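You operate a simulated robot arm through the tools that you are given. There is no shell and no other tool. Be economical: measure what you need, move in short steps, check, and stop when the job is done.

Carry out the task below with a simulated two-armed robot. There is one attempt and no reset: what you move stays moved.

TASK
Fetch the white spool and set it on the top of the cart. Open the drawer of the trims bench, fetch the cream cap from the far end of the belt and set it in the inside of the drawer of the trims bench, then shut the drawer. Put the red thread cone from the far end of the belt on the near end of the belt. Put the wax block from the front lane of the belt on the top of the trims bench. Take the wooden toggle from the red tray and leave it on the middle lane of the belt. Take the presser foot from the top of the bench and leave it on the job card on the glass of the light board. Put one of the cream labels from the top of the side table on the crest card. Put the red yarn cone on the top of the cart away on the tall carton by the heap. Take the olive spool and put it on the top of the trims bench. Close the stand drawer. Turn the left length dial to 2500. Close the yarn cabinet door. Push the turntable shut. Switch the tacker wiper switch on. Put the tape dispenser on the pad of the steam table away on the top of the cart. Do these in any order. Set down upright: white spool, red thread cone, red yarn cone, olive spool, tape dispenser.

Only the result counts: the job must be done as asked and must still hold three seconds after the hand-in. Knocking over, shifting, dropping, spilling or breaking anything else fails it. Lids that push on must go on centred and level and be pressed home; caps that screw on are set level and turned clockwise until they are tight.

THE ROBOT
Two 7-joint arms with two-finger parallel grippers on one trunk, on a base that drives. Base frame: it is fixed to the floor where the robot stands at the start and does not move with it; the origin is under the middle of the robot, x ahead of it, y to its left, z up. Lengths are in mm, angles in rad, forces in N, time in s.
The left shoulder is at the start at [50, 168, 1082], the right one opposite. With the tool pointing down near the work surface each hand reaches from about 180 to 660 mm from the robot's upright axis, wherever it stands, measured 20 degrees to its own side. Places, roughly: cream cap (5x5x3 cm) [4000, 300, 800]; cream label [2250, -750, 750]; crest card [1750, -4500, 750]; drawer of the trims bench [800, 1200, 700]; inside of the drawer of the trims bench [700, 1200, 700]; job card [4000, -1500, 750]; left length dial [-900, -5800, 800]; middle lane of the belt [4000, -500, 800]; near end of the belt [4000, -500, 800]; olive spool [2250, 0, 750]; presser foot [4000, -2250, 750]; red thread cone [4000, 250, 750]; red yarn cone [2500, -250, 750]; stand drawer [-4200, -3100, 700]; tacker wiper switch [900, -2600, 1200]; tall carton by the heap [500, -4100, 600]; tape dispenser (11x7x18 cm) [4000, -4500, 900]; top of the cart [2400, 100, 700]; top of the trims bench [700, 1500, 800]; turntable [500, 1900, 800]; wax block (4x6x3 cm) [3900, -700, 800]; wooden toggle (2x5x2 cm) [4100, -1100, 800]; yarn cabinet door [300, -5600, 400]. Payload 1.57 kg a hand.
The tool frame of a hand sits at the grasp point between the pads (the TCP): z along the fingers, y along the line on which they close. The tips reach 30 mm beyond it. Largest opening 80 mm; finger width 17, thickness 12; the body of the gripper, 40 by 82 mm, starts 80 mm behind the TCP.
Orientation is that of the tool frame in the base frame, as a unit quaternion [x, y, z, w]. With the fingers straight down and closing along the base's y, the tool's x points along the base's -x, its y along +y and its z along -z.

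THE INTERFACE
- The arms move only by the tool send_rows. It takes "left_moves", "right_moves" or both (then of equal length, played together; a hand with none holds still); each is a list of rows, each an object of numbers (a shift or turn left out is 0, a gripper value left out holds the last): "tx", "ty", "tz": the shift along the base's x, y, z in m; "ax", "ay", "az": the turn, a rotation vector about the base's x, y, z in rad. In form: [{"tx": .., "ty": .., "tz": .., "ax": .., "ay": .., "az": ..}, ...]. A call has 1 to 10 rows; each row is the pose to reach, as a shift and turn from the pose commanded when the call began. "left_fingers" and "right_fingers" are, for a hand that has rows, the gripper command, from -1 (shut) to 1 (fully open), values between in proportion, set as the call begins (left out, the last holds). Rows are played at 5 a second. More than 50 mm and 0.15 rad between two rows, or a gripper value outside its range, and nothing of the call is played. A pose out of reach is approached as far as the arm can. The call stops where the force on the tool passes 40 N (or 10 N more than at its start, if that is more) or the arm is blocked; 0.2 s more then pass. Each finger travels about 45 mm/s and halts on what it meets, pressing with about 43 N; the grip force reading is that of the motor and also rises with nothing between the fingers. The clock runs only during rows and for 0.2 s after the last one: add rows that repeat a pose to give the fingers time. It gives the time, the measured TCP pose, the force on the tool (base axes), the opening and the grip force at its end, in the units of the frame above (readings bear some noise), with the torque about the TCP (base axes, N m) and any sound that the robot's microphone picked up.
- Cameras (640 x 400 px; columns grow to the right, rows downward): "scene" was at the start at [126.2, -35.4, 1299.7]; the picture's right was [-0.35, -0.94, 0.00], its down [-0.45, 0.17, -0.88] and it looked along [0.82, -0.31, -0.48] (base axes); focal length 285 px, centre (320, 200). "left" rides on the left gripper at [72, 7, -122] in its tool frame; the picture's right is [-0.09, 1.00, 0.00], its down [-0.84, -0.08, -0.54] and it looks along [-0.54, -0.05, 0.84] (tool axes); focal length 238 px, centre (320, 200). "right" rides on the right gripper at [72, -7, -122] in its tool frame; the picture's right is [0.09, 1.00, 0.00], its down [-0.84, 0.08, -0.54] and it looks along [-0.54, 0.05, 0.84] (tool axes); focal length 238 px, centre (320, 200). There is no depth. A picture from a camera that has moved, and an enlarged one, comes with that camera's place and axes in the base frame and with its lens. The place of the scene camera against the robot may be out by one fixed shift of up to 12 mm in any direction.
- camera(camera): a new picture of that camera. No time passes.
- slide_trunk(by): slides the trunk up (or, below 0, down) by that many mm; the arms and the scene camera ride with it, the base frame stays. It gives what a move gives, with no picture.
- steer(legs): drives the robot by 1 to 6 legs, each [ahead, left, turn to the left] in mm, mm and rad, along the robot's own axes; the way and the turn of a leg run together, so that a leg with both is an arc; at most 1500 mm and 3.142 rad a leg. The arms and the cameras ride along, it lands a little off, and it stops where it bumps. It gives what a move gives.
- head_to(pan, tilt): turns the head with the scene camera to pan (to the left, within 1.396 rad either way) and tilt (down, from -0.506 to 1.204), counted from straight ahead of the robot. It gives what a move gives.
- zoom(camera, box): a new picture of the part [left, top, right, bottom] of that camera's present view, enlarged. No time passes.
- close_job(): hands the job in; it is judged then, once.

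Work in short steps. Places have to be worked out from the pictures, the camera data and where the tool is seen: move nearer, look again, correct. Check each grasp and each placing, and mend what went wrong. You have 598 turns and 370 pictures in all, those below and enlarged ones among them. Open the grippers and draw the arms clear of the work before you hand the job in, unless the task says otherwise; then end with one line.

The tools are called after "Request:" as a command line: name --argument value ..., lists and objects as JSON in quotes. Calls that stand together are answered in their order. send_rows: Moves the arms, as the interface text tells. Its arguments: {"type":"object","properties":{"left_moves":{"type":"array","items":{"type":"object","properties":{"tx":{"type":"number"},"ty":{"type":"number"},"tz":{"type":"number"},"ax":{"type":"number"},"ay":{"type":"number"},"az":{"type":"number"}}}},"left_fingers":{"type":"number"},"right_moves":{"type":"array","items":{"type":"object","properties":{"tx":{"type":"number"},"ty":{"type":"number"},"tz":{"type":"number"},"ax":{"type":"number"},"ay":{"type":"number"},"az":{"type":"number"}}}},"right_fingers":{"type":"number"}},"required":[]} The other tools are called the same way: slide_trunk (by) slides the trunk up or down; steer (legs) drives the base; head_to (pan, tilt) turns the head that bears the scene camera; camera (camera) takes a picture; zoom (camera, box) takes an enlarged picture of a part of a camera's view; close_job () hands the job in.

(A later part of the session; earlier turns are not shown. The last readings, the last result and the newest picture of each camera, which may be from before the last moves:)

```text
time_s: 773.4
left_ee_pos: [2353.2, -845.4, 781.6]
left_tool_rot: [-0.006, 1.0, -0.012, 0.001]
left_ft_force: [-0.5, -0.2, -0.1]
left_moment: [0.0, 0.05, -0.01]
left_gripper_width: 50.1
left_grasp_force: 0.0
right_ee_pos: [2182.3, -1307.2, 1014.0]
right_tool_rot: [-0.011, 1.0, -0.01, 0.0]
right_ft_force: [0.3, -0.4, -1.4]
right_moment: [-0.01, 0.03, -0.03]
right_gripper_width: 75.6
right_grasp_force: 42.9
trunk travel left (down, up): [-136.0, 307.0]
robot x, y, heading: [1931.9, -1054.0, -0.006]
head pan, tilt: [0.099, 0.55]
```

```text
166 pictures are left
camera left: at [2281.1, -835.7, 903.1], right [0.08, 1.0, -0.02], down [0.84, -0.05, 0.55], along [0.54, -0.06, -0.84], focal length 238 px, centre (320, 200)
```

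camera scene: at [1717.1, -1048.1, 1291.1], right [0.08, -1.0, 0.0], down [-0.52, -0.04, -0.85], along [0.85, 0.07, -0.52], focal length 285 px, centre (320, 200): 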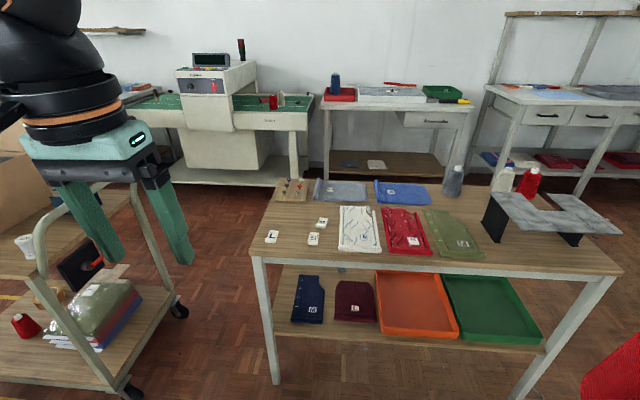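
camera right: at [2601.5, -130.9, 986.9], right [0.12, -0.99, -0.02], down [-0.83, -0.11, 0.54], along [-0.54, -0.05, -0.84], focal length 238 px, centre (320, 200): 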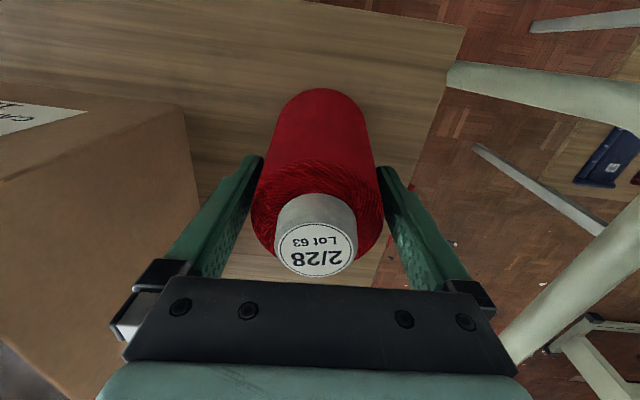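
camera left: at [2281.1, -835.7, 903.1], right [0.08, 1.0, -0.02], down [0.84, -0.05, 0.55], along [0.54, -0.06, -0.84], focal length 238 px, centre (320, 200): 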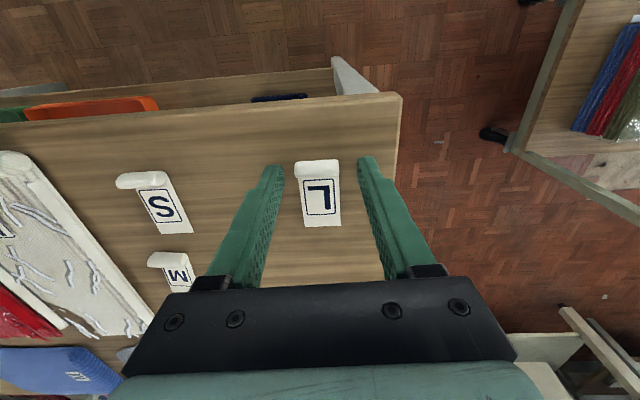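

No contact yet; continue down in 4 mm steps.

Request:
send_rows --left_moves '[{"tz": -0.004}, {"tz": -0.008}, {"tz": -0.012}, {"tz": -0.016}, {"tz": -0.02}, {"tz": -0.024}]'

Request:
camera --camera "left"

```text
time_s: 774.2
left_ee_pos: [2353.6, -845.4, 781.4]
left_tool_rot: [-0.006, 1.0, -0.012, 0.006]
left_ft_force: [-9.8, 0.9, 18.5]
left_moment: [0.56, 0.42, 0.27]
left_gripper_width: 50.4
left_grasp_force: 0.3
right_ee_pos: [2180.5, -1309.2, 1014.3]
right_tool_rot: [-0.011, 1.0, -0.008, 0.001]
right_ft_force: [-0.8, -0.5, -2.0]
right_moment: [0.04, -0.04, -0.01]
right_gripper_width: 75.9
right_grasp_force: 42.5
trunk travel left (down, up): [-136.0, 307.0]
robot x, y, heading: [1926.9, -1053.4, -0.004]
head pan, tilt: [0.099, 0.55]
stopped in row 3 (left hand): the force on the tool passed its limit (the readings are from after the stop); the commanded pose is now the measured one
```

```text
165 pictures are left
camera left: at [2279.6, -835.7, 900.7], right [0.08, 1.0, -0.02], down [0.83, -0.05, 0.55], along [0.55, -0.06, -0.83], focal length 238 px, centre (320, 200)
```

left: 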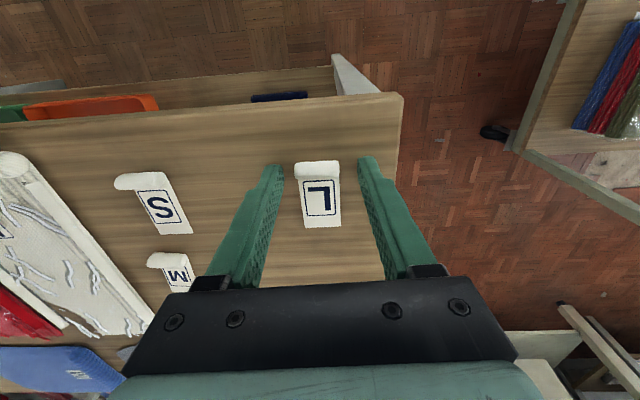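

Table contact at TCP 781. I rise 2 mm and close on the roll.

Request:
send_rows --left_moves '[{"tz": 0.002, "tx": -0.001}, {"tz": 0.002, "tx": -0.001}]'

Request:
send_rows --left_moves '[{"tz": 0}, {"tz": 0}, {"tz": 0}, {"tz": 0}]' --left_fingers -1

Request:
send_rows --left_moves '[{"tz": 0.02}, {"tz": 0.05}, {"tz": 0.09}]'

Request:
camera --camera "left"

```text
time_s: 774.8
left_ee_pos: [2352.9, -846.4, 780.9]
left_tool_rot: [-0.005, 1.0, -0.012, 0.007]
left_ft_force: [-5.1, 0.4, 13.5]
left_moment: [0.47, 0.26, 0.14]
left_gripper_width: 49.9
left_grasp_force: 0.1
right_ee_pos: [2182.2, -1309.1, 1014.6]
right_tool_rot: [-0.011, 1.0, -0.009, 0.0]
right_ft_force: [-0.2, -0.5, -1.9]
right_moment: [0.03, -0.01, 0.0]
right_gripper_width: 75.7
right_grasp_force: 42.5
trunk travel left (down, up): [-136.0, 307.0]
robot x, y, heading: [1928.8, -1055.1, -0.007]
head pan, tilt: [0.099, 0.55]
```

```text
time_s: 775.8
left_ee_pos: [2353.1, -844.0, 780.9]
left_tool_rot: [-0.008, 1.0, -0.011, 0.005]
left_ft_force: [1.7, 14.8, 15.0]
left_moment: [0.78, 0.02, -0.17]
left_gripper_width: 27.9
left_grasp_force: 38.4
right_ee_pos: [2182.2, -1308.9, 1015.1]
right_tool_rot: [-0.011, 1.0, -0.009, 0.002]
right_ft_force: [0.3, -0.1, -2.3]
right_moment: [0.01, 0.02, 0.0]
right_gripper_width: 75.8
right_grasp_force: 43.3
trunk travel left (down, up): [-136.0, 307.0]
robot x, y, heading: [1926.5, -1050.4, -0.008]
head pan, tilt: [0.099, 0.55]
```

```text
time_s: 776.6
left_ee_pos: [2354.8, -846.0, 867.1]
left_tool_rot: [-0.006, 1.0, -0.013, 0.005]
left_ft_force: [0.8, -0.2, 0.5]
left_moment: [0.0, 0.01, -0.02]
left_gripper_width: 27.3
left_grasp_force: 37.9
right_ee_pos: [2183.5, -1308.1, 1014.3]
right_tool_rot: [-0.011, 1.0, -0.01, -0.001]
right_ft_force: [0.4, -0.4, -3.0]
right_moment: [0.0, 0.04, 0.0]
right_gripper_width: 75.8
right_grasp_force: 43.2
trunk travel left (down, up): [-136.0, 307.0]
robot x, y, heading: [1930.6, -1055.5, -0.006]
head pan, tilt: [0.099, 0.55]
```

```text
164 pictures are left
camera left: at [2281.2, -835.2, 988.9], right [0.08, 1.0, -0.02], down [0.83, -0.05, 0.55], along [0.55, -0.06, -0.83], focal length 238 px, centre (320, 200)
```

left: 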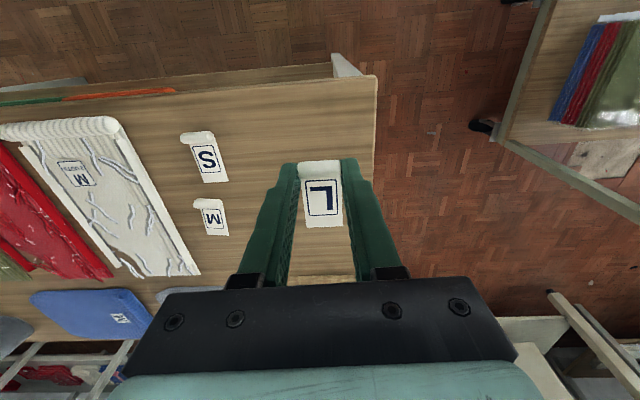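

Label held (27 mm). I retract, and drive south to the small table with the crest card, carrying both items.

Request:
send_rows --left_moves '[{"tx": -0.03, "tz": 0.03}, {"tx": -0.06, "tz": 0.06}, {"tx": -0.09, "tz": 0.09}, {"tx": -0.12, "tz": 0.1}]'

Request:
slide_trunk --by 110

Request:
steer --legs '[[-300, 0, 0], [0, -1200, 0], [650, 0, 0], [0, 0, 3.14], [0, 1490, 0], [0, 400, 0]]'

Request:
head_to --pan 0 --tilt 0.55

Request:
camera --camera "scene"

```text
time_s: 777.6
left_ee_pos: [2233.1, -846.6, 970.5]
left_tool_rot: [-0.007, 1.0, -0.012, 0.005]
left_ft_force: [0.0, -0.4, 0.6]
left_moment: [0.02, 0.02, 0.01]
left_gripper_width: 27.4
left_grasp_force: 38.1
right_ee_pos: [2183.2, -1308.9, 1014.2]
right_tool_rot: [-0.012, 1.0, -0.01, 0.0]
right_ft_force: [0.0, 0.5, -1.9]
right_moment: [0.01, -0.03, 0.02]
right_gripper_width: 75.9
right_grasp_force: 42.9
trunk travel left (down, up): [-136.0, 307.0]
robot x, y, heading: [1931.4, -1054.5, -0.006]
head pan, tilt: [0.099, 0.55]
```

```text
time_s: 779.0
left_ee_pos: [2233.4, -847.3, 1080.7]
left_tool_rot: [-0.006, 1.0, -0.013, 0.005]
left_ft_force: [0.1, 0.1, 0.7]
left_moment: [-0.03, -0.02, 0.03]
left_gripper_width: 27.1
left_grasp_force: 38.4
right_ee_pos: [2183.0, -1307.4, 1124.0]
right_tool_rot: [-0.011, 1.0, -0.009, 0.001]
right_ft_force: [-0.4, -0.8, -1.2]
right_moment: [0.0, 0.01, -0.04]
right_gripper_width: 75.9
right_grasp_force: 43.0
trunk travel left (down, up): [-246.0, 197.0]
robot x, y, heading: [1930.0, -1055.4, -0.006]
head pan, tilt: [0.099, 0.55]
```

```text
time_s: 806.2
left_ee_pos: [1959.2, -4333.6, 1082.2]
left_tool_rot: [1.0, 0.009, -0.005, -0.013]
left_ft_force: [-0.4, -0.5, -0.4]
left_moment: [0.03, -0.03, 0.01]
left_gripper_width: 27.3
left_grasp_force: 38.0
right_ee_pos: [2006.9, -3869.7, 1125.0]
right_tool_rot: [1.0, 0.015, 0.001, -0.01]
right_ft_force: [-0.2, -0.6, -1.8]
right_moment: [0.0, 0.0, -0.03]
right_gripper_width: 75.8
right_grasp_force: 43.1
trunk travel left (down, up): [-246.0, 197.0]
robot x, y, heading: [2261.7, -4124.1, -3.14]
head pan, tilt: [0.099, 0.55]
```

```text
time_s: 806.8
left_ee_pos: [1959.9, -4332.8, 1081.5]
left_tool_rot: [1.0, 0.01, -0.004, -0.012]
left_ft_force: [1.0, 0.7, 0.1]
left_moment: [0.0, 0.02, 0.03]
left_gripper_width: 27.2
left_grasp_force: 37.9
right_ee_pos: [2006.0, -3870.3, 1125.0]
right_tool_rot: [1.0, 0.015, 0.001, -0.008]
right_ft_force: [-0.6, -0.2, -2.9]
right_moment: [0.01, -0.02, 0.02]
right_gripper_width: 75.5
right_grasp_force: 43.0
trunk travel left (down, up): [-246.0, 197.0]
robot x, y, heading: [2263.3, -4120.8, -3.14]
head pan, tilt: [0.0, 0.55]
```

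```text
163 pictures are left
camera scene: at [2133.7, -4126.5, 1291.1], right [0.0, 1.0, 0.0], down [0.52, 0.0, -0.85], along [-0.85, 0.0, -0.52], focal length 285 px, centre (320, 200)
```

scene: 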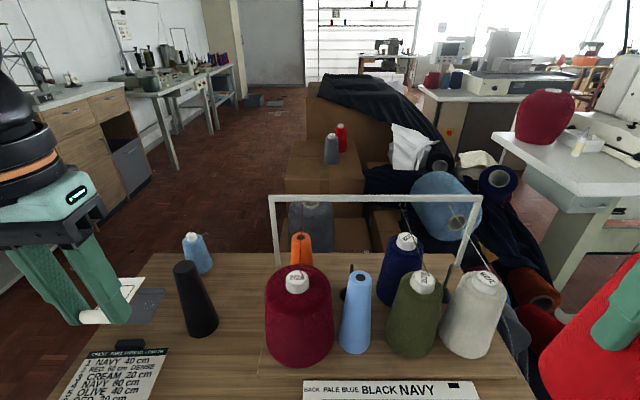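

Request:
zoom --camera "scene" --box '[40, 250, 240, 400]'

Request:
camera --camera "left"

```text
2.67 times, centred on (140, 325) of scene
camera zoom: at [2133.7, -4126.5, 1291.1], right [0.0, 1.0, 0.0], down [0.52, 0.0, -0.85], along [-0.85, 0.0, -0.52], focal length 759 px, centre (800, -133)
```

zoom: 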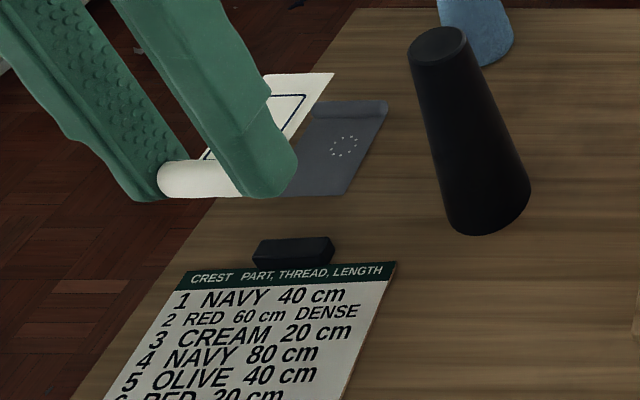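

```text
161 pictures are left
camera left: at [2032.9, -4340.5, 1201.3], right [-0.07, -1.0, -0.02], down [-0.83, 0.05, 0.55], along [-0.55, 0.06, -0.83], focal length 238 px, centre (320, 200)
```

left: 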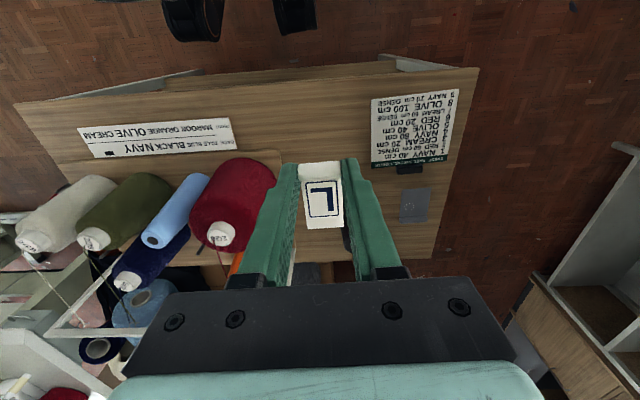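

The crest card ("CREST PART, THREAD, LENGTH") is at ≈(1881, -4498). I lower the trunk a bit and move the label over it.

Request:
slide_trunk --by -90

Request:
send_rows --left_moves '[{"tx": -0.01, "ty": -0.04}, {"tx": -0.02, "ty": -0.08}, {"tx": -0.035, "ty": -0.12}, {"tx": -0.055, "ty": -0.155}, {"tx": -0.062, "ty": -0.165, "tz": -0.04}, {"tx": -0.062, "ty": -0.165, "tz": -0.08}, {"tx": -0.062, "ty": -0.165, "tz": -0.12}]'

Request:
camera --camera "left"

```text
time_s: 808.1
left_ee_pos: [1959.1, -4333.6, 990.0]
left_tool_rot: [1.0, 0.009, -0.005, -0.012]
left_ft_force: [0.1, 0.1, -0.5]
left_moment: [-0.03, 0.03, 0.02]
left_gripper_width: 27.4
left_grasp_force: 38.1
right_ee_pos: [2006.2, -3871.2, 1034.7]
right_tool_rot: [1.0, 0.015, 0.0, -0.01]
right_ft_force: [0.5, 0.0, -2.0]
right_moment: [-0.01, -0.02, 0.0]
right_gripper_width: 75.5
right_grasp_force: 43.4
trunk travel left (down, up): [-156.0, 287.0]
robot x, y, heading: [2264.0, -4121.7, -3.14]
head pan, tilt: [0.0, 0.55]
```

```text
time_s: 809.7
left_ee_pos: [1896.8, -4498.7, 869.5]
left_tool_rot: [1.0, 0.009, -0.005, -0.012]
left_ft_force: [0.3, 0.0, 0.0]
left_moment: [-0.03, 0.02, -0.01]
left_gripper_width: 27.1
left_grasp_force: 37.8
right_ee_pos: [2006.6, -3871.2, 1034.1]
right_tool_rot: [1.0, 0.015, 0.0, -0.008]
right_ft_force: [0.0, -0.5, -2.8]
right_moment: [-0.01, -0.02, -0.01]
right_gripper_width: 75.9
right_grasp_force: 42.5
trunk travel left (down, up): [-156.0, 287.0]
robot x, y, heading: [2260.6, -4124.9, -3.146]
head pan, tilt: [0.0, 0.55]
```

```text
160 pictures are left
camera left: at [1970.6, -4506.3, 990.2], right [-0.07, -1.0, -0.02], down [-0.83, 0.05, 0.55], along [-0.55, 0.06, -0.83], focal length 238 px, centre (320, 200)
```

left: 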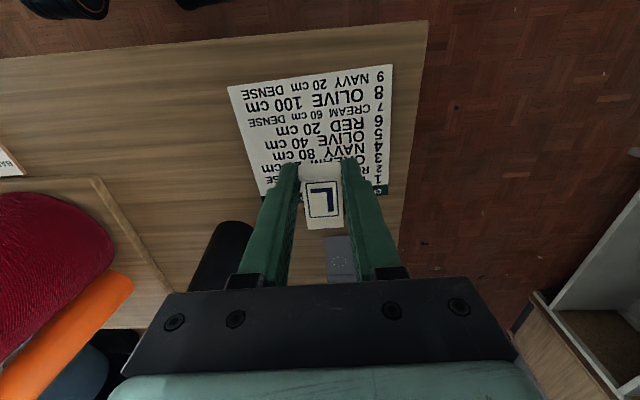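

Card centre (1888, -4494). I shift and lower to contact.

Request:
send_rows --left_moves '[{"tx": 0.011, "ty": 0.005, "tz": -0.03}, {"tx": 0.011, "ty": 0.005, "tz": -0.065}, {"tx": 0.011, "ty": 0.005, "tz": -0.073}, {"tx": 0.011, "ty": 0.005, "tz": -0.079}, {"tx": 0.011, "ty": 0.005, "tz": -0.085}, {"tx": 0.011, "ty": 0.005, "tz": -0.091}, {"tx": 0.011, "ty": 0.005, "tz": -0.097}, {"tx": 0.011, "ty": 0.005, "tz": -0.103}]'

```text
time_s: 811.2
left_ee_pos: [1908.5, -4494.6, 785.0]
left_tool_rot: [1.0, 0.009, -0.012, -0.011]
left_ft_force: [7.2, 2.8, 20.6]
left_moment: [-0.29, -0.36, 0.11]
left_gripper_width: 27.6
left_grasp_force: 37.7
right_ee_pos: [2006.6, -3869.9, 1034.1]
right_tool_rot: [1.0, 0.015, -0.001, -0.009]
right_ft_force: [-0.8, -0.1, -1.7]
right_moment: [0.01, -0.01, -0.01]
right_gripper_width: 75.4
right_grasp_force: 43.4
trunk travel left (down, up): [-156.0, 287.0]
robot x, y, heading: [2263.7, -4123.1, -3.138]
head pan, tilt: [0.0, 0.55]
stopped in row 7 (left hand): the force on the tool passed its limit (the readings are from after the stop); the commanded pose is now the measured one
```

Contact at 785. I ease up 3 mm, open and lift.

Request:
send_rows --left_moves '[{"tz": 0.003}, {"tz": 0.003}]'

Request:
send_rows --left_moves '[{"tz": 0}, {"tz": 0}, {"tz": 0}]' --left_fingers 0.2

Request:
send_rows --left_moves '[{"tz": 0.03}, {"tz": 0.07}, {"tz": 0.11}, {"tz": 0.15}, {"tz": 0.18, "tx": 0.03}]'

Request:
camera --camera "left"

```text
time_s: 811.8
left_ee_pos: [1906.8, -4493.1, 784.0]
left_tool_rot: [1.0, 0.01, -0.011, -0.013]
left_ft_force: [1.8, 3.1, 10.8]
left_moment: [-0.06, -0.18, 0.06]
left_gripper_width: 27.1
left_grasp_force: 37.5
right_ee_pos: [2006.8, -3871.6, 1033.1]
right_tool_rot: [1.0, 0.015, -0.001, -0.009]
right_ft_force: [0.0, 0.6, -2.6]
right_moment: [0.01, -0.02, 0.03]
right_gripper_width: 75.7
right_grasp_force: 43.0
trunk travel left (down, up): [-156.0, 287.0]
robot x, y, heading: [2264.1, -4125.0, -3.144]
head pan, tilt: [0.0, 0.55]
```

```text
time_s: 812.6
left_ee_pos: [1906.1, -4493.0, 784.9]
left_tool_rot: [1.0, 0.009, -0.01, -0.012]
left_ft_force: [-0.7, 2.8, 8.5]
left_moment: [-0.14, 0.0, -0.04]
left_gripper_width: 45.3
left_grasp_force: 0.0
right_ee_pos: [2007.2, -3871.4, 1033.7]
right_tool_rot: [1.0, 0.015, 0.0, -0.009]
right_ft_force: [0.6, -0.2, -1.8]
right_moment: [-0.01, -0.02, 0.0]
right_gripper_width: 75.7
right_grasp_force: 43.1
trunk travel left (down, up): [-156.0, 287.0]
robot x, y, heading: [2262.9, -4123.3, -3.138]
head pan, tilt: [0.0, 0.55]
```

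```text
time_s: 813.8
left_ee_pos: [1938.4, -4493.0, 961.5]
left_tool_rot: [1.0, 0.01, -0.002, -0.012]
left_ft_force: [1.7, -0.5, 6.0]
left_moment: [0.0, 0.11, 0.04]
left_gripper_width: 48.0
left_grasp_force: 0.1
right_ee_pos: [2006.8, -3870.1, 1034.5]
right_tool_rot: [1.0, 0.014, 0.0, -0.009]
right_ft_force: [-0.1, 0.0, -2.7]
right_moment: [-0.01, -0.06, 0.0]
right_gripper_width: 75.4
right_grasp_force: 43.2
trunk travel left (down, up): [-156.0, 287.0]
robot x, y, heading: [2263.0, -4125.6, -3.141]
head pan, tilt: [0.0, 0.55]
```

```text
159 pictures are left
camera left: at [2011.8, -4500.0, 1081.0], right [-0.07, -1.0, -0.02], down [-0.83, 0.05, 0.55], along [-0.55, 0.06, -0.84], focal length 238 px, centre (320, 200)
```

left: 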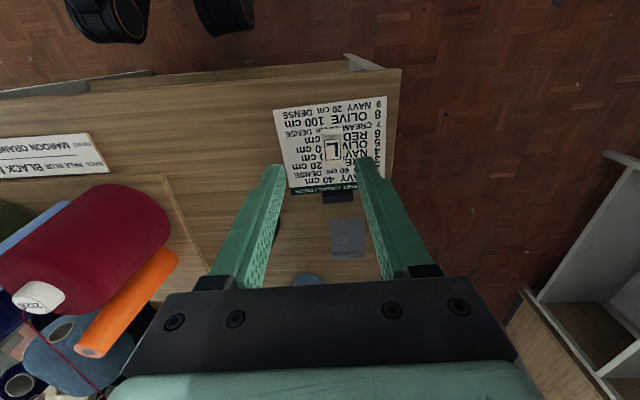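

The label lies on the crest card. Now to the tall carton: I raise the trunk and drive to the south aisle, facing north at x≈600.

Request:
slide_trunk --by 130

Request:
steer --legs '[[0, 870, 0], [1480, 0, 0], [180, 0, 0], [0, 0, -1.57]]'

Request:
head_to --pan 0 --tilt 0.5

Request:
camera --camera "scene"

```text
time_s: 815.4
left_ee_pos: [1939.4, -4493.3, 1093.2]
left_tool_rot: [1.0, 0.009, -0.01, -0.012]
left_ft_force: [0.7, 0.0, -0.1]
left_moment: [0.01, 0.01, -0.02]
left_gripper_width: 47.9
left_grasp_force: 0.2
right_ee_pos: [2006.1, -3870.0, 1163.9]
right_tool_rot: [1.0, 0.015, -0.001, -0.008]
right_ft_force: [0.8, 0.5, -2.6]
right_moment: [0.02, -0.01, -0.03]
right_gripper_width: 75.6
right_grasp_force: 43.0
trunk travel left (down, up): [-286.0, 157.0]
robot x, y, heading: [2264.8, -4123.4, -3.137]
head pan, tilt: [0.0, 0.55]
```

```text
time_s: 831.8
left_ee_pos: [232.7, -4659.4, 1093.8]
left_tool_rot: [0.715, -0.699, 0.002, -0.015]
left_ft_force: [0.9, -0.6, -0.2]
left_moment: [-0.02, -0.01, -0.02]
left_gripper_width: 47.8
left_grasp_force: 0.1
right_ee_pos: [855.6, -4725.0, 1165.3]
right_tool_rot: [0.719, -0.695, 0.006, -0.006]
right_ft_force: [0.1, -0.4, -2.6]
right_moment: [-0.02, -0.01, 0.0]
right_gripper_width: 75.6
right_grasp_force: 43.3
trunk travel left (down, up): [-286.0, 157.0]
robot x, y, heading: [602.6, -4981.0, 1.581]
head pan, tilt: [0.0, 0.55]
```

```text
time_s: 832.4
left_ee_pos: [233.7, -4659.3, 1094.6]
left_tool_rot: [0.715, -0.698, 0.002, -0.016]
left_ft_force: [-1.0, 0.3, 0.1]
left_moment: [0.01, -0.02, -0.01]
left_gripper_width: 47.9
left_grasp_force: 0.0
right_ee_pos: [855.7, -4725.2, 1164.1]
right_tool_rot: [0.719, -0.695, 0.006, -0.006]
right_ft_force: [0.1, -0.4, -1.7]
right_moment: [-0.05, -0.01, 0.04]
right_gripper_width: 75.4
right_grasp_force: 42.5
trunk travel left (down, up): [-286.0, 157.0]
robot x, y, heading: [607.0, -4981.4, 1.571]
head pan, tilt: [0.0, 0.499]
```

```text
158 pictures are left
camera scene: at [604.9, -4854.2, 1335.7], right [1.0, 0.01, 0.0], down [0.0, -0.48, -0.88], along [-0.01, 0.88, -0.48], focal length 285 px, centre (320, 200)
```

scene: 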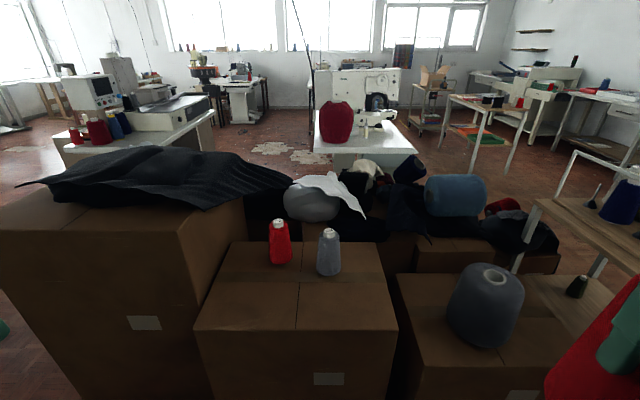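

The middle carton (top z≈600, x 235–840, y -4302…-3862) with two small cones on it is the "tall carton by the heap". I move to (332, -4700) to set the cone on its free front part at ≈(575, -4205).

Request:
steer --legs '[[0, 275, 0], [270, 0, 0]]'

Request:
slide_trunk --by -190

Request:
head_to --pan -0.35 --tilt 0.75

Request:
camera --camera "scene"

Request:
camera --camera "right"

```text
time_s: 835.9
left_ee_pos: [-47.9, -4387.7, 1093.3]
left_tool_rot: [0.714, -0.7, 0.002, -0.015]
left_ft_force: [-0.3, 0.5, -0.1]
left_moment: [-0.01, -0.02, 0.01]
left_gripper_width: 48.0
left_grasp_force: 0.1
right_ee_pos: [574.6, -4455.0, 1163.6]
right_tool_rot: [0.718, -0.696, 0.007, -0.007]
right_ft_force: [-0.2, 0.2, -1.5]
right_moment: [-0.03, -0.01, -0.01]
right_gripper_width: 75.4
right_grasp_force: 43.4
trunk travel left (down, up): [-286.0, 157.0]
robot x, y, heading: [322.9, -4714.4, 1.578]
head pan, tilt: [0.0, 0.499]
```

```text
time_s: 838.0
left_ee_pos: [-45.7, -4387.7, 903.8]
left_tool_rot: [0.714, -0.7, 0.002, -0.016]
left_ft_force: [-0.8, 0.1, 0.5]
left_moment: [-0.02, -0.01, 0.01]
left_gripper_width: 47.9
left_grasp_force: 0.0
right_ee_pos: [574.1, -4455.9, 974.7]
right_tool_rot: [0.718, -0.696, 0.007, -0.007]
right_ft_force: [-1.2, -0.3, -2.1]
right_moment: [0.01, -0.01, 0.04]
right_gripper_width: 75.2
right_grasp_force: 43.4
trunk travel left (down, up): [-96.0, 347.0]
robot x, y, heading: [323.7, -4714.5, 1.576]
head pan, tilt: [0.0, 0.499]
```

```text
time_s: 838.8
left_ee_pos: [-46.7, -4387.0, 904.0]
left_tool_rot: [0.714, -0.7, 0.002, -0.016]
left_ft_force: [0.8, 0.4, 0.3]
left_moment: [0.0, 0.0, -0.01]
left_gripper_width: 47.9
left_grasp_force: 0.0
right_ee_pos: [574.5, -4456.1, 974.2]
right_tool_rot: [0.718, -0.696, 0.006, -0.007]
right_ft_force: [0.5, -0.6, -2.9]
right_moment: [-0.03, -0.01, 0.01]
right_gripper_width: 75.2
right_grasp_force: 43.6
trunk travel left (down, up): [-96.0, 347.0]
robot x, y, heading: [323.3, -4713.8, 1.573]
head pan, tilt: [-0.351, 0.75]
```

```text
157 pictures are left
camera scene: at [352.6, -4597.4, 1123.8], right [0.94, -0.34, 0.0], down [-0.23, -0.64, -0.73], along [0.25, 0.69, -0.68], focal length 285 px, centre (320, 200)
```

scene: 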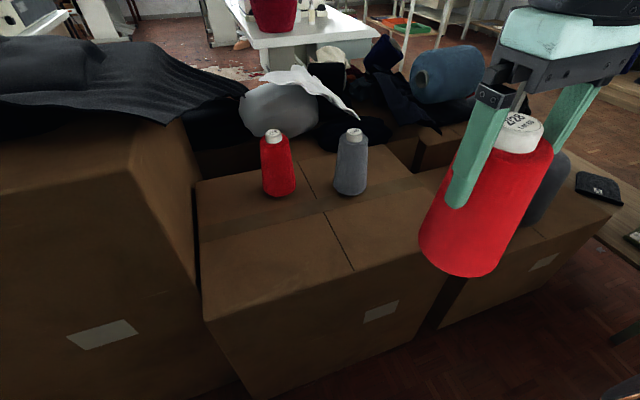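

```text
156 pictures are left
camera right: at [581.8, -4527.8, 1096.9], right [-0.99, -0.12, -0.02], down [-0.11, 0.83, 0.54], along [-0.05, 0.54, -0.84], focal length 238 px, centre (320, 200)
```

right: 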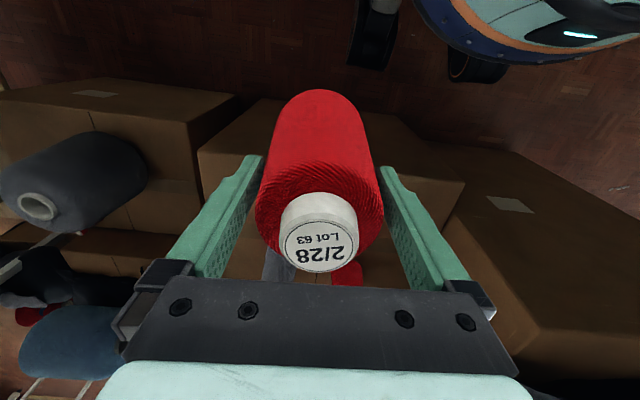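

Stereo puts the carton top at z≈625, grey cone at (627, -4084). I move the red cone over (590, -4213) and lower it.

Request:
send_rows --right_moves '[{"tx": 0.003, "ty": 0.042}, {"tx": 0.006, "ty": 0.084}, {"tx": 0.009, "ty": 0.126}, {"tx": 0.012, "ty": 0.168}, {"tx": 0.015, "ty": 0.21}, {"tx": 0.015, "ty": 0.243}, {"tx": 0.015, "ty": 0.243, "tz": -0.045}, {"tx": 0.015, "ty": 0.243, "tz": -0.09}, {"tx": 0.015, "ty": 0.243, "tz": -0.135}, {"tx": 0.015, "ty": 0.243, "tz": -0.175}]'

Request:
camera --camera "scene"

```text
time_s: 841.0
left_ee_pos: [-46.7, -4387.4, 904.3]
left_tool_rot: [0.715, -0.699, 0.002, -0.015]
left_ft_force: [0.1, 0.7, 0.3]
left_moment: [0.03, 0.0, -0.02]
left_gripper_width: 48.0
left_grasp_force: 0.0
right_ee_pos: [589.5, -4211.9, 799.2]
right_tool_rot: [0.718, -0.696, 0.006, -0.006]
right_ft_force: [-0.8, -0.4, -2.5]
right_moment: [-0.02, 0.03, 0.03]
right_gripper_width: 75.5
right_grasp_force: 42.2
trunk travel left (down, up): [-96.0, 347.0]
robot x, y, heading: [324.1, -4715.8, 1.577]
head pan, tilt: [-0.351, 0.75]
```

```text
155 pictures are left
camera scene: at [352.7, -4597.3, 1123.8], right [0.94, -0.34, 0.0], down [-0.23, -0.64, -0.73], along [0.25, 0.69, -0.68], focal length 285 px, centre (320, 200)
```

scene: 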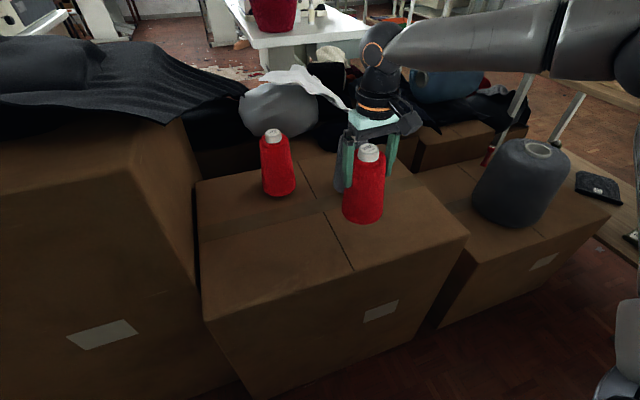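

Slow descent to contact.

Request:
send_rows --right_moves '[{"tz": -0.015}, {"tz": -0.025}, {"tz": -0.033}, {"tz": -0.041}, {"tz": -0.049}, {"tz": -0.057}, {"tz": -0.065}, {"tz": -0.073}]'

```text
time_s: 842.5
left_ee_pos: [-47.6, -4387.4, 904.8]
left_tool_rot: [0.714, -0.7, 0.001, -0.017]
left_ft_force: [0.1, 0.0, 0.3]
left_moment: [0.0, 0.0, -0.03]
left_gripper_width: 47.8
left_grasp_force: 0.1
right_ee_pos: [589.7, -4212.4, 748.6]
right_tool_rot: [0.718, -0.696, 0.003, -0.01]
right_ft_force: [3.8, -9.0, 18.7]
right_moment: [-0.87, 0.27, 0.2]
right_gripper_width: 75.0
right_grasp_force: 43.6
trunk travel left (down, up): [-96.0, 347.0]
robot x, y, heading: [323.3, -4712.5, 1.573]
head pan, tilt: [-0.351, 0.75]
stopped in row 7 (right hand): the force on the tool passed its limit (the readings are from after the stop); the commanded pose is now the measured one
```

Contact at 748.6. I open fully (only ±2 mm spare) and rise straight up.

Request:
send_rows --right_moves '[{"tz": 0.001}, {"tz": 0.001}, {"tz": 0.001}]' --right_fingers 1

Request:
camera --camera "right"

```text
time_s: 843.3
left_ee_pos: [-46.0, -4387.7, 903.5]
left_tool_rot: [0.713, -0.701, 0.001, -0.016]
left_ft_force: [-0.1, -0.5, 0.6]
left_moment: [-0.03, 0.01, 0.0]
left_gripper_width: 48.0
left_grasp_force: 0.1
right_ee_pos: [590.7, -4209.4, 745.3]
right_tool_rot: [0.718, -0.696, 0.004, -0.01]
right_ft_force: [0.1, 0.0, 0.8]
right_moment: [0.01, 0.03, 0.0]
right_gripper_width: 80.0
right_grasp_force: 0.1
trunk travel left (down, up): [-96.0, 347.0]
robot x, y, heading: [323.7, -4709.7, 1.575]
head pan, tilt: [-0.351, 0.75]
```

```text
154 pictures are left
camera right: at [597.7, -4283.4, 867.7], right [-0.99, -0.12, -0.02], down [-0.11, 0.83, 0.55], along [-0.05, 0.55, -0.84], focal length 238 px, centre (320, 200)
```

right: 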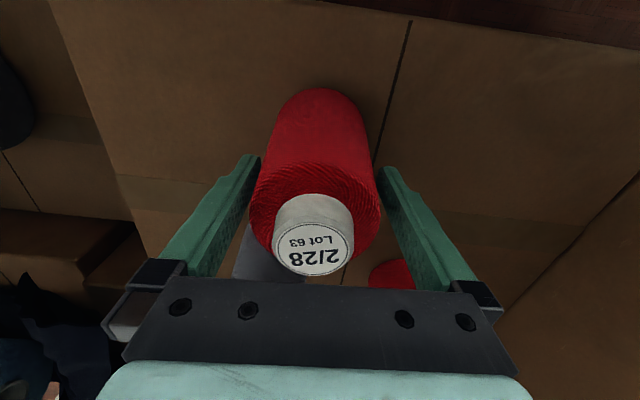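

Clear on both sides. Rise slowly.

Request:
send_rows --right_moves '[{"tz": 0.01}, {"tz": 0.025}, {"tz": 0.05}, {"tz": 0.09}, {"tz": 0.13}, {"tz": 0.17}, {"tz": 0.21}, {"tz": 0.25}]'

Request:
camera --camera "scene"

```text
time_s: 845.1
left_ee_pos: [-46.9, -4388.7, 903.2]
left_tool_rot: [0.714, -0.7, 0.002, -0.016]
left_ft_force: [0.7, -0.5, -0.2]
left_moment: [-0.02, 0.04, 0.01]
left_gripper_width: 48.1
left_grasp_force: 0.1
right_ee_pos: [593.5, -4218.7, 992.2]
right_tool_rot: [0.716, -0.698, 0.003, -0.01]
right_ft_force: [-0.1, 0.1, 0.2]
right_moment: [0.0, 0.01, -0.03]
right_gripper_width: 80.0
right_grasp_force: 0.1
right hand out of reach, approached as far as the arm can: row 8
trunk travel left (down, up): [-96.0, 347.0]
robot x, y, heading: [325.1, -4707.9, 1.574]
head pan, tilt: [-0.351, 0.75]
```

```text
153 pictures are left
camera scene: at [352.6, -4598.4, 1123.9], right [0.94, -0.34, 0.0], down [-0.23, -0.64, -0.73], along [0.25, 0.69, -0.68], focal length 285 px, centre (320, 200)
```

scene: 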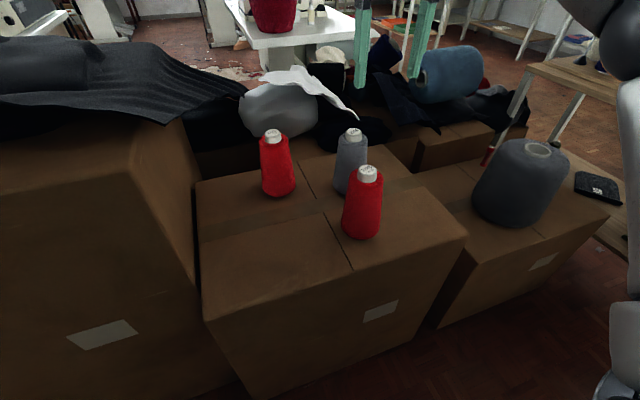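

The red yarn cone stands on the tall carton. One doubt remains: which stop of the turntable is "shut". To judge how far open such fixtures start, I'll measure the stand drawer's full travel (it was 134 mm open) and then re-close it. I drive back to the stand.

Request:
slide_trunk --by 150

Request:
steer --legs '[[-260, 0, 0], [0, 0, 1.565], [1490, 0, 0], [1450, 0, 0], [0, -1150, 0], [700, 0, 0]]'

Request:
steer --legs '[[260, 0, 0], [0, -460, 0]]'

Request:
head_to --pan -0.3 --tilt 0.6

Request:
camera --camera "scene"

```text
time_s: 846.9
left_ee_pos: [-46.7, -4388.7, 1053.9]
left_tool_rot: [0.714, -0.7, 0.001, -0.016]
left_ft_force: [-0.7, -0.5, 0.3]
left_moment: [0.02, -0.01, 0.0]
left_gripper_width: 47.9
left_grasp_force: 0.1
right_ee_pos: [592.3, -4217.2, 1141.2]
right_tool_rot: [0.718, -0.696, 0.002, -0.011]
right_ft_force: [0.4, -0.6, 0.0]
right_moment: [-0.03, 0.0, -0.02]
right_gripper_width: 80.1
right_grasp_force: 0.0
trunk travel left (down, up): [-246.0, 197.0]
robot x, y, heading: [321.0, -4706.8, 1.572]
head pan, tilt: [-0.351, 0.75]
```

```text
time_s: 875.4
left_ee_pos: [-3678.4, -4255.4, 1053.2]
left_tool_rot: [1.0, 0.018, -0.01, -0.012]
left_ft_force: [0.4, 0.5, 0.3]
left_moment: [0.0, -0.02, -0.02]
left_gripper_width: 47.9
left_grasp_force: 0.0
right_ee_pos: [-3860.7, -3616.8, 1141.8]
right_tool_rot: [1.0, 0.022, -0.005, -0.009]
right_ft_force: [0.2, -0.2, 0.0]
right_moment: [0.01, 0.0, 0.04]
right_gripper_width: 80.0
right_grasp_force: 0.1
trunk travel left (down, up): [-246.0, 197.0]
robot x, y, heading: [-3362.4, -3876.8, -3.121]
head pan, tilt: [-0.351, 0.75]
```

```text
time_s: 879.6
left_ee_pos: [-3952.2, -3802.4, 1053.4]
left_tool_rot: [1.0, 0.018, -0.01, -0.012]
left_ft_force: [0.7, -0.5, 0.1]
left_moment: [-0.01, -0.01, 0.0]
left_gripper_width: 47.8
left_grasp_force: 0.0
right_ee_pos: [-4132.4, -3163.3, 1142.5]
right_tool_rot: [1.0, 0.022, -0.005, -0.009]
right_ft_force: [0.7, 0.0, 0.1]
right_moment: [-0.03, 0.03, -0.05]
right_gripper_width: 80.0
right_grasp_force: 0.0
trunk travel left (down, up): [-246.0, 197.0]
robot x, y, heading: [-3633.0, -3425.1, -3.12]
head pan, tilt: [-0.351, 0.75]
```

```text
time_s: 880.3
left_ee_pos: [-3951.4, -3799.6, 1054.7]
left_tool_rot: [1.0, 0.018, -0.009, -0.012]
left_ft_force: [-0.4, 0.8, -0.8]
left_moment: [0.0, 0.0, 0.0]
left_gripper_width: 47.9
left_grasp_force: 0.1
right_ee_pos: [-4131.7, -3163.0, 1141.9]
right_tool_rot: [1.0, 0.022, -0.005, -0.009]
right_ft_force: [0.0, 0.7, 0.0]
right_moment: [0.04, -0.01, -0.01]
right_gripper_width: 80.0
right_grasp_force: 0.1
trunk travel left (down, up): [-246.0, 197.0]
robot x, y, heading: [-3633.4, -3422.7, -3.123]
head pan, tilt: [-0.3, 0.6]
```

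```text
152 pictures are left
camera scene: at [-3757.1, -3405.5, 1286.6], right [0.28, 0.96, 0.0], down [0.54, -0.16, -0.82], along [-0.79, 0.23, -0.57], focal length 285 px, centre (320, 200)
```

scene: 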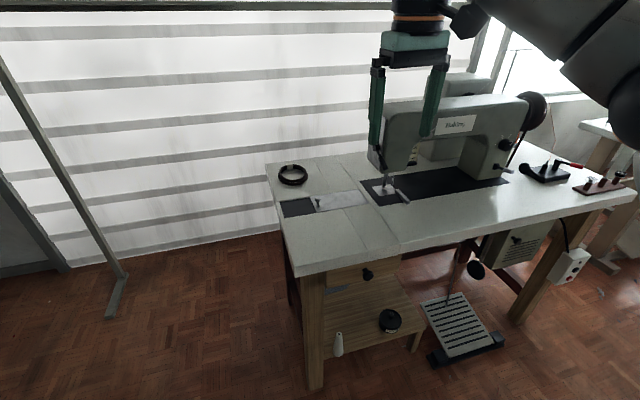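

I set up as before: strafe 75, retract, lower the trunk, and bring the open, forward-tilted right hand in front of the knob.

Request:
steer --legs '[[30, -75, -0.02]]'

Request:
send_rows --right_moves '[{"tx": 0.04, "ty": -0.01}, {"tx": 0.08, "ty": -0.02}, {"tx": 0.12, "ty": -0.03}, {"tx": 0.16, "ty": -0.04}, {"tx": 0.19, "ty": -0.045}]' --right_fingers 0.3

Request:
slide_trunk --by -150

Request:
send_rows --right_moves '[{"tz": -0.04}, {"tz": -0.08}, {"tz": -0.12, "ay": 0.14}, {"tz": -0.16, "ay": 0.28}, {"tz": -0.2, "ay": 0.42}, {"tz": -0.24, "ay": 0.56}, {"tz": -0.272, "ay": 0.68}]'

Request:
camera --camera "right"

```text
time_s: 881.4
left_ee_pos: [-3990.8, -3720.7, 1054.5]
left_tool_rot: [1.0, 0.008, -0.01, -0.013]
left_ft_force: [-0.3, 0.7, 0.4]
left_moment: [-0.01, -0.04, 0.02]
left_gripper_width: 48.1
left_grasp_force: 0.0
right_ee_pos: [-4157.7, -3078.5, 1142.1]
right_tool_rot: [1.0, 0.011, -0.006, -0.008]
right_ft_force: [-0.3, -0.1, -0.3]
right_moment: [-0.01, 0.01, 0.01]
right_gripper_width: 79.9
right_grasp_force: 0.0
trunk travel left (down, up): [-246.0, 197.0]
robot x, y, heading: [-3665.3, -3352.4, 3.138]
head pan, tilt: [-0.3, 0.6]
```

```text
time_s: 882.6
left_ee_pos: [-3988.9, -3721.1, 1053.5]
left_tool_rot: [1.0, 0.007, -0.009, -0.013]
left_ft_force: [0.4, -0.3, -0.2]
left_moment: [0.01, -0.01, -0.02]
left_gripper_width: 48.0
left_grasp_force: 0.0
right_ee_pos: [-3966.8, -3124.9, 1141.3]
right_tool_rot: [1.0, 0.011, -0.006, -0.008]
right_ft_force: [-0.5, -0.2, -0.3]
right_moment: [0.05, 0.03, 0.03]
right_gripper_width: 51.8
right_grasp_force: 0.0
trunk travel left (down, up): [-246.0, 197.0]
robot x, y, heading: [-3663.7, -3355.3, 3.141]
head pan, tilt: [-0.3, 0.6]
```

```text
time_s: 884.4
left_ee_pos: [-3989.6, -3720.7, 903.7]
left_tool_rot: [1.0, 0.008, -0.009, -0.012]
left_ft_force: [0.7, -0.2, 0.0]
left_moment: [0.01, 0.02, 0.02]
left_gripper_width: 47.6
left_grasp_force: 0.0
right_ee_pos: [-3967.9, -3125.6, 990.7]
right_tool_rot: [1.0, 0.012, -0.005, -0.008]
right_ft_force: [0.6, 0.1, -0.1]
right_moment: [-0.02, 0.01, 0.0]
right_gripper_width: 52.0
right_grasp_force: 0.0
trunk travel left (down, up): [-96.0, 347.0]
robot x, y, heading: [-3667.5, -3351.0, 3.145]
head pan, tilt: [-0.3, 0.6]
```

```text
time_s: 886.0
left_ee_pos: [-3990.5, -3720.5, 903.3]
left_tool_rot: [1.0, 0.008, -0.01, -0.013]
left_ft_force: [0.4, -0.3, 0.8]
left_moment: [-0.01, 0.01, 0.0]
left_gripper_width: 47.6
left_grasp_force: 0.0
right_ee_pos: [-4056.2, -3130.1, 701.5]
right_tool_rot: [0.941, 0.008, -0.338, -0.011]
right_ft_force: [0.0, -0.3, -0.1]
right_moment: [0.0, 0.0, -0.01]
right_gripper_width: 51.9
right_grasp_force: 0.1
right hand out of reach, approached as far as the arm can: row 5, 6, 7
trunk travel left (down, up): [-96.0, 347.0]
robot x, y, heading: [-3661.3, -3351.7, 3.14]
head pan, tilt: [-0.3, 0.6]
```

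```text
151 pictures are left
camera right: at [-3922.3, -3123.5, 751.0], right [0.08, -0.99, -0.09], down [-0.3, -0.11, 0.95], along [-0.95, -0.05, -0.31], focal length 238 px, centre (320, 200)
```

right: 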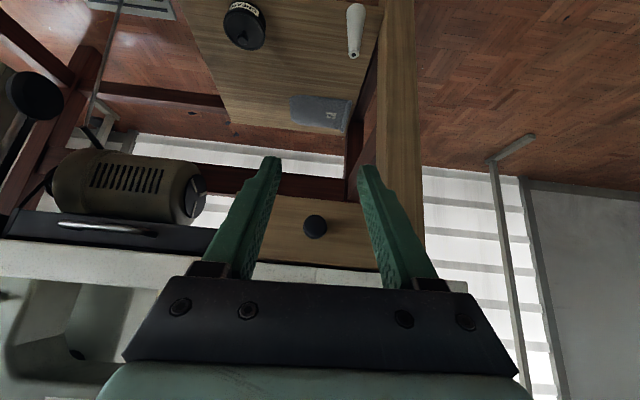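

The drawer is indeed closed (panel flush in its frame), knob at (-4205, -3135, 692). I drive ahead so that the fingers straddle the knob.

Request:
send_rows --right_moves '[{"ty": -0.005, "tz": 0.002}]'

Request:
steer --legs '[[136, 0, 0]]'

Request:
camera --camera "right"

```text
time_s: 886.4
left_ee_pos: [-3989.2, -3721.6, 902.6]
left_tool_rot: [1.0, 0.009, -0.01, -0.013]
left_ft_force: [0.4, 0.7, 0.0]
left_moment: [0.0, -0.02, -0.03]
left_gripper_width: 48.0
left_grasp_force: 0.0
right_ee_pos: [-4057.4, -3134.9, 703.2]
right_tool_rot: [0.941, 0.008, -0.338, -0.013]
right_ft_force: [0.5, 0.2, 0.6]
right_moment: [0.0, -0.03, 0.02]
right_gripper_width: 51.9
right_grasp_force: 0.0
trunk travel left (down, up): [-96.0, 347.0]
robot x, y, heading: [-3665.5, -3351.5, 3.14]
head pan, tilt: [-0.3, 0.6]
```

```text
time_s: 887.6
left_ee_pos: [-4123.5, -3721.6, 903.4]
left_tool_rot: [1.0, 0.008, -0.01, -0.013]
left_ft_force: [-0.1, -0.5, -0.6]
left_moment: [0.0, -0.01, 0.02]
left_gripper_width: 48.2
left_grasp_force: 0.0
right_ee_pos: [-4189.1, -3133.8, 704.0]
right_tool_rot: [0.941, 0.009, -0.338, -0.012]
right_ft_force: [-0.1, 0.7, 0.7]
right_moment: [-0.04, 0.0, -0.02]
right_gripper_width: 52.1
right_grasp_force: 0.1
trunk travel left (down, up): [-96.0, 347.0]
robot x, y, heading: [-3801.3, -3352.7, 3.136]
head pan, tilt: [-0.3, 0.6]
```

```text
150 pictures are left
camera right: at [-4055.3, -3128.3, 752.6], right [0.08, -0.99, -0.09], down [-0.3, -0.11, 0.95], along [-0.95, -0.05, -0.31], focal length 238 px, centre (320, 200)
```

right: 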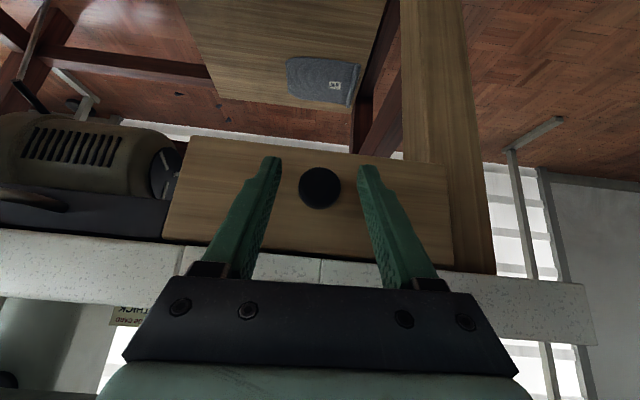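

Knob is between the fingers. Close and pull by driving back.

Request:
send_rows --right_moves '[{"tz": 0}, {"tz": 0}, {"tz": 0}, {"tz": 0}]' --right_fingers -1

Request:
steer --legs '[[-120, 0, 0]]'

Request:
camera --camera "scene"

```text
time_s: 888.6
left_ee_pos: [-4122.3, -3721.3, 903.6]
left_tool_rot: [1.0, 0.008, -0.01, -0.012]
left_ft_force: [-0.3, 0.6, -0.3]
left_moment: [0.0, 0.01, -0.02]
left_gripper_width: 47.8
left_grasp_force: 0.1
right_ee_pos: [-4188.3, -3135.4, 703.5]
right_tool_rot: [0.941, 0.01, -0.338, -0.012]
right_ft_force: [0.4, -6.1, -2.1]
right_moment: [-0.1, -0.06, 0.17]
right_gripper_width: 26.4
right_grasp_force: 35.7
trunk travel left (down, up): [-96.0, 347.0]
robot x, y, heading: [-3797.0, -3352.4, 3.143]
head pan, tilt: [-0.3, 0.6]
```

```text
time_s: 889.9
left_ee_pos: [-4004.4, -3721.3, 902.6]
left_tool_rot: [1.0, 0.008, -0.01, -0.012]
left_ft_force: [0.5, -0.2, 0.5]
left_moment: [0.01, -0.02, -0.02]
left_gripper_width: 48.1
left_grasp_force: 0.1
right_ee_pos: [-4071.6, -3135.8, 703.6]
right_tool_rot: [0.941, 0.009, -0.338, -0.013]
right_ft_force: [0.4, -11.0, -1.4]
right_moment: [-0.21, -0.36, 0.25]
right_gripper_width: 26.5
right_grasp_force: 37.3
trunk travel left (down, up): [-96.0, 347.0]
robot x, y, heading: [-3680.3, -3351.6, 3.141]
head pan, tilt: [-0.3, 0.6]
```

```text
149 pictures are left
camera scene: at [-3802.3, -3329.4, 1136.7], right [0.3, 0.95, 0.0], down [0.54, -0.17, -0.83], along [-0.79, 0.25, -0.56], focal length 285 px, centre (320, 200)
```

scene: 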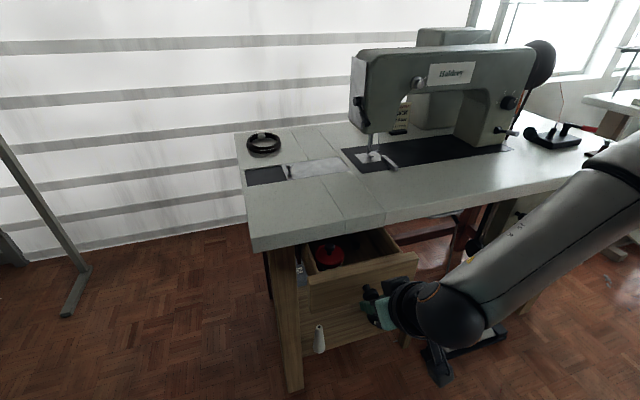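

Drawer out 117 mm. I keep pulling in 40 mm steps to find its end stop.

Request:
steer --legs '[[-50, 0, 0]]'

Request:
steer --legs '[[-40, 0, 0]]'

```text
time_s: 890.8
left_ee_pos: [-3956.2, -3722.2, 904.0]
left_tool_rot: [1.0, 0.008, -0.01, -0.012]
left_ft_force: [-0.3, 0.2, 0.5]
left_moment: [0.01, 0.03, -0.02]
left_gripper_width: 47.9
left_grasp_force: 0.0
right_ee_pos: [-4021.1, -3135.2, 704.0]
right_tool_rot: [0.941, 0.01, -0.338, -0.011]
right_ft_force: [0.4, -2.6, 1.7]
right_moment: [-0.14, -0.15, 0.1]
right_gripper_width: 26.4
right_grasp_force: 36.9
trunk travel left (down, up): [-96.0, 347.0]
robot x, y, heading: [-3629.5, -3352.1, 3.143]
head pan, tilt: [-0.3, 0.6]
```

```text
time_s: 891.7
left_ee_pos: [-3914.8, -3720.7, 903.9]
left_tool_rot: [1.0, 0.008, -0.009, -0.012]
left_ft_force: [0.0, -1.0, -0.4]
left_moment: [-0.03, -0.01, -0.03]
left_gripper_width: 48.0
left_grasp_force: 0.0
right_ee_pos: [-3981.1, -3134.8, 703.2]
right_tool_rot: [0.941, 0.01, -0.338, -0.011]
right_ft_force: [0.4, 3.9, 2.1]
right_moment: [-0.01, -0.13, 0.0]
right_gripper_width: 26.5
right_grasp_force: 37.2
trunk travel left (down, up): [-96.0, 347.0]
robot x, y, heading: [-3590.0, -3354.3, 3.138]
head pan, tilt: [-0.3, 0.6]
```

207 mm and still free; two more steps.

Request:
steer --legs '[[-30, 0, 0]]'

Request:
steer --legs '[[-30, 0, 0]]'

Request:
steer --legs '[[-30, 0, 0]]'

```text
time_s: 892.5
left_ee_pos: [-3885.7, -3721.7, 903.5]
left_tool_rot: [1.0, 0.007, -0.01, -0.012]
left_ft_force: [0.7, -0.1, 0.4]
left_moment: [0.04, 0.0, -0.04]
left_gripper_width: 47.8
left_grasp_force: 0.1
right_ee_pos: [-3952.6, -3134.4, 704.3]
right_tool_rot: [0.941, 0.01, -0.337, -0.011]
right_ft_force: [0.1, 0.9, 1.3]
right_moment: [-0.1, -0.01, 0.0]
right_gripper_width: 26.2
right_grasp_force: 37.8
trunk travel left (down, up): [-96.0, 347.0]
robot x, y, heading: [-3559.2, -3353.9, 3.138]
head pan, tilt: [-0.3, 0.6]
```

```text
time_s: 893.3
left_ee_pos: [-3855.1, -3721.0, 903.3]
left_tool_rot: [1.0, 0.008, -0.009, -0.011]
left_ft_force: [0.1, 0.5, 0.3]
left_moment: [-0.01, -0.02, -0.01]
left_gripper_width: 48.1
left_grasp_force: 0.1
right_ee_pos: [-3921.5, -3136.0, 703.5]
right_tool_rot: [0.942, 0.01, -0.336, -0.011]
right_ft_force: [0.6, 0.0, 0.0]
right_moment: [0.0, 0.0, -0.02]
right_gripper_width: 0.0
right_grasp_force: 21.5
trunk travel left (down, up): [-96.0, 347.0]
robot x, y, heading: [-3531.1, -3352.0, 3.147]
head pan, tilt: [-0.3, 0.6]
```

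```text
time_s: 894.2
left_ee_pos: [-3826.5, -3720.7, 902.6]
left_tool_rot: [1.0, 0.008, -0.01, -0.012]
left_ft_force: [0.5, -0.4, -0.3]
left_moment: [0.01, 0.0, 0.0]
left_gripper_width: 47.9
left_grasp_force: 0.0
right_ee_pos: [-3892.9, -3135.6, 702.3]
right_tool_rot: [0.941, 0.01, -0.338, -0.012]
right_ft_force: [0.0, -0.2, 0.0]
right_moment: [-0.02, -0.02, 0.0]
right_gripper_width: 0.3
right_grasp_force: 21.2
trunk travel left (down, up): [-96.0, 347.0]
robot x, y, heading: [-3497.1, -3355.1, 3.141]
head pan, tilt: [-0.3, 0.6]
```

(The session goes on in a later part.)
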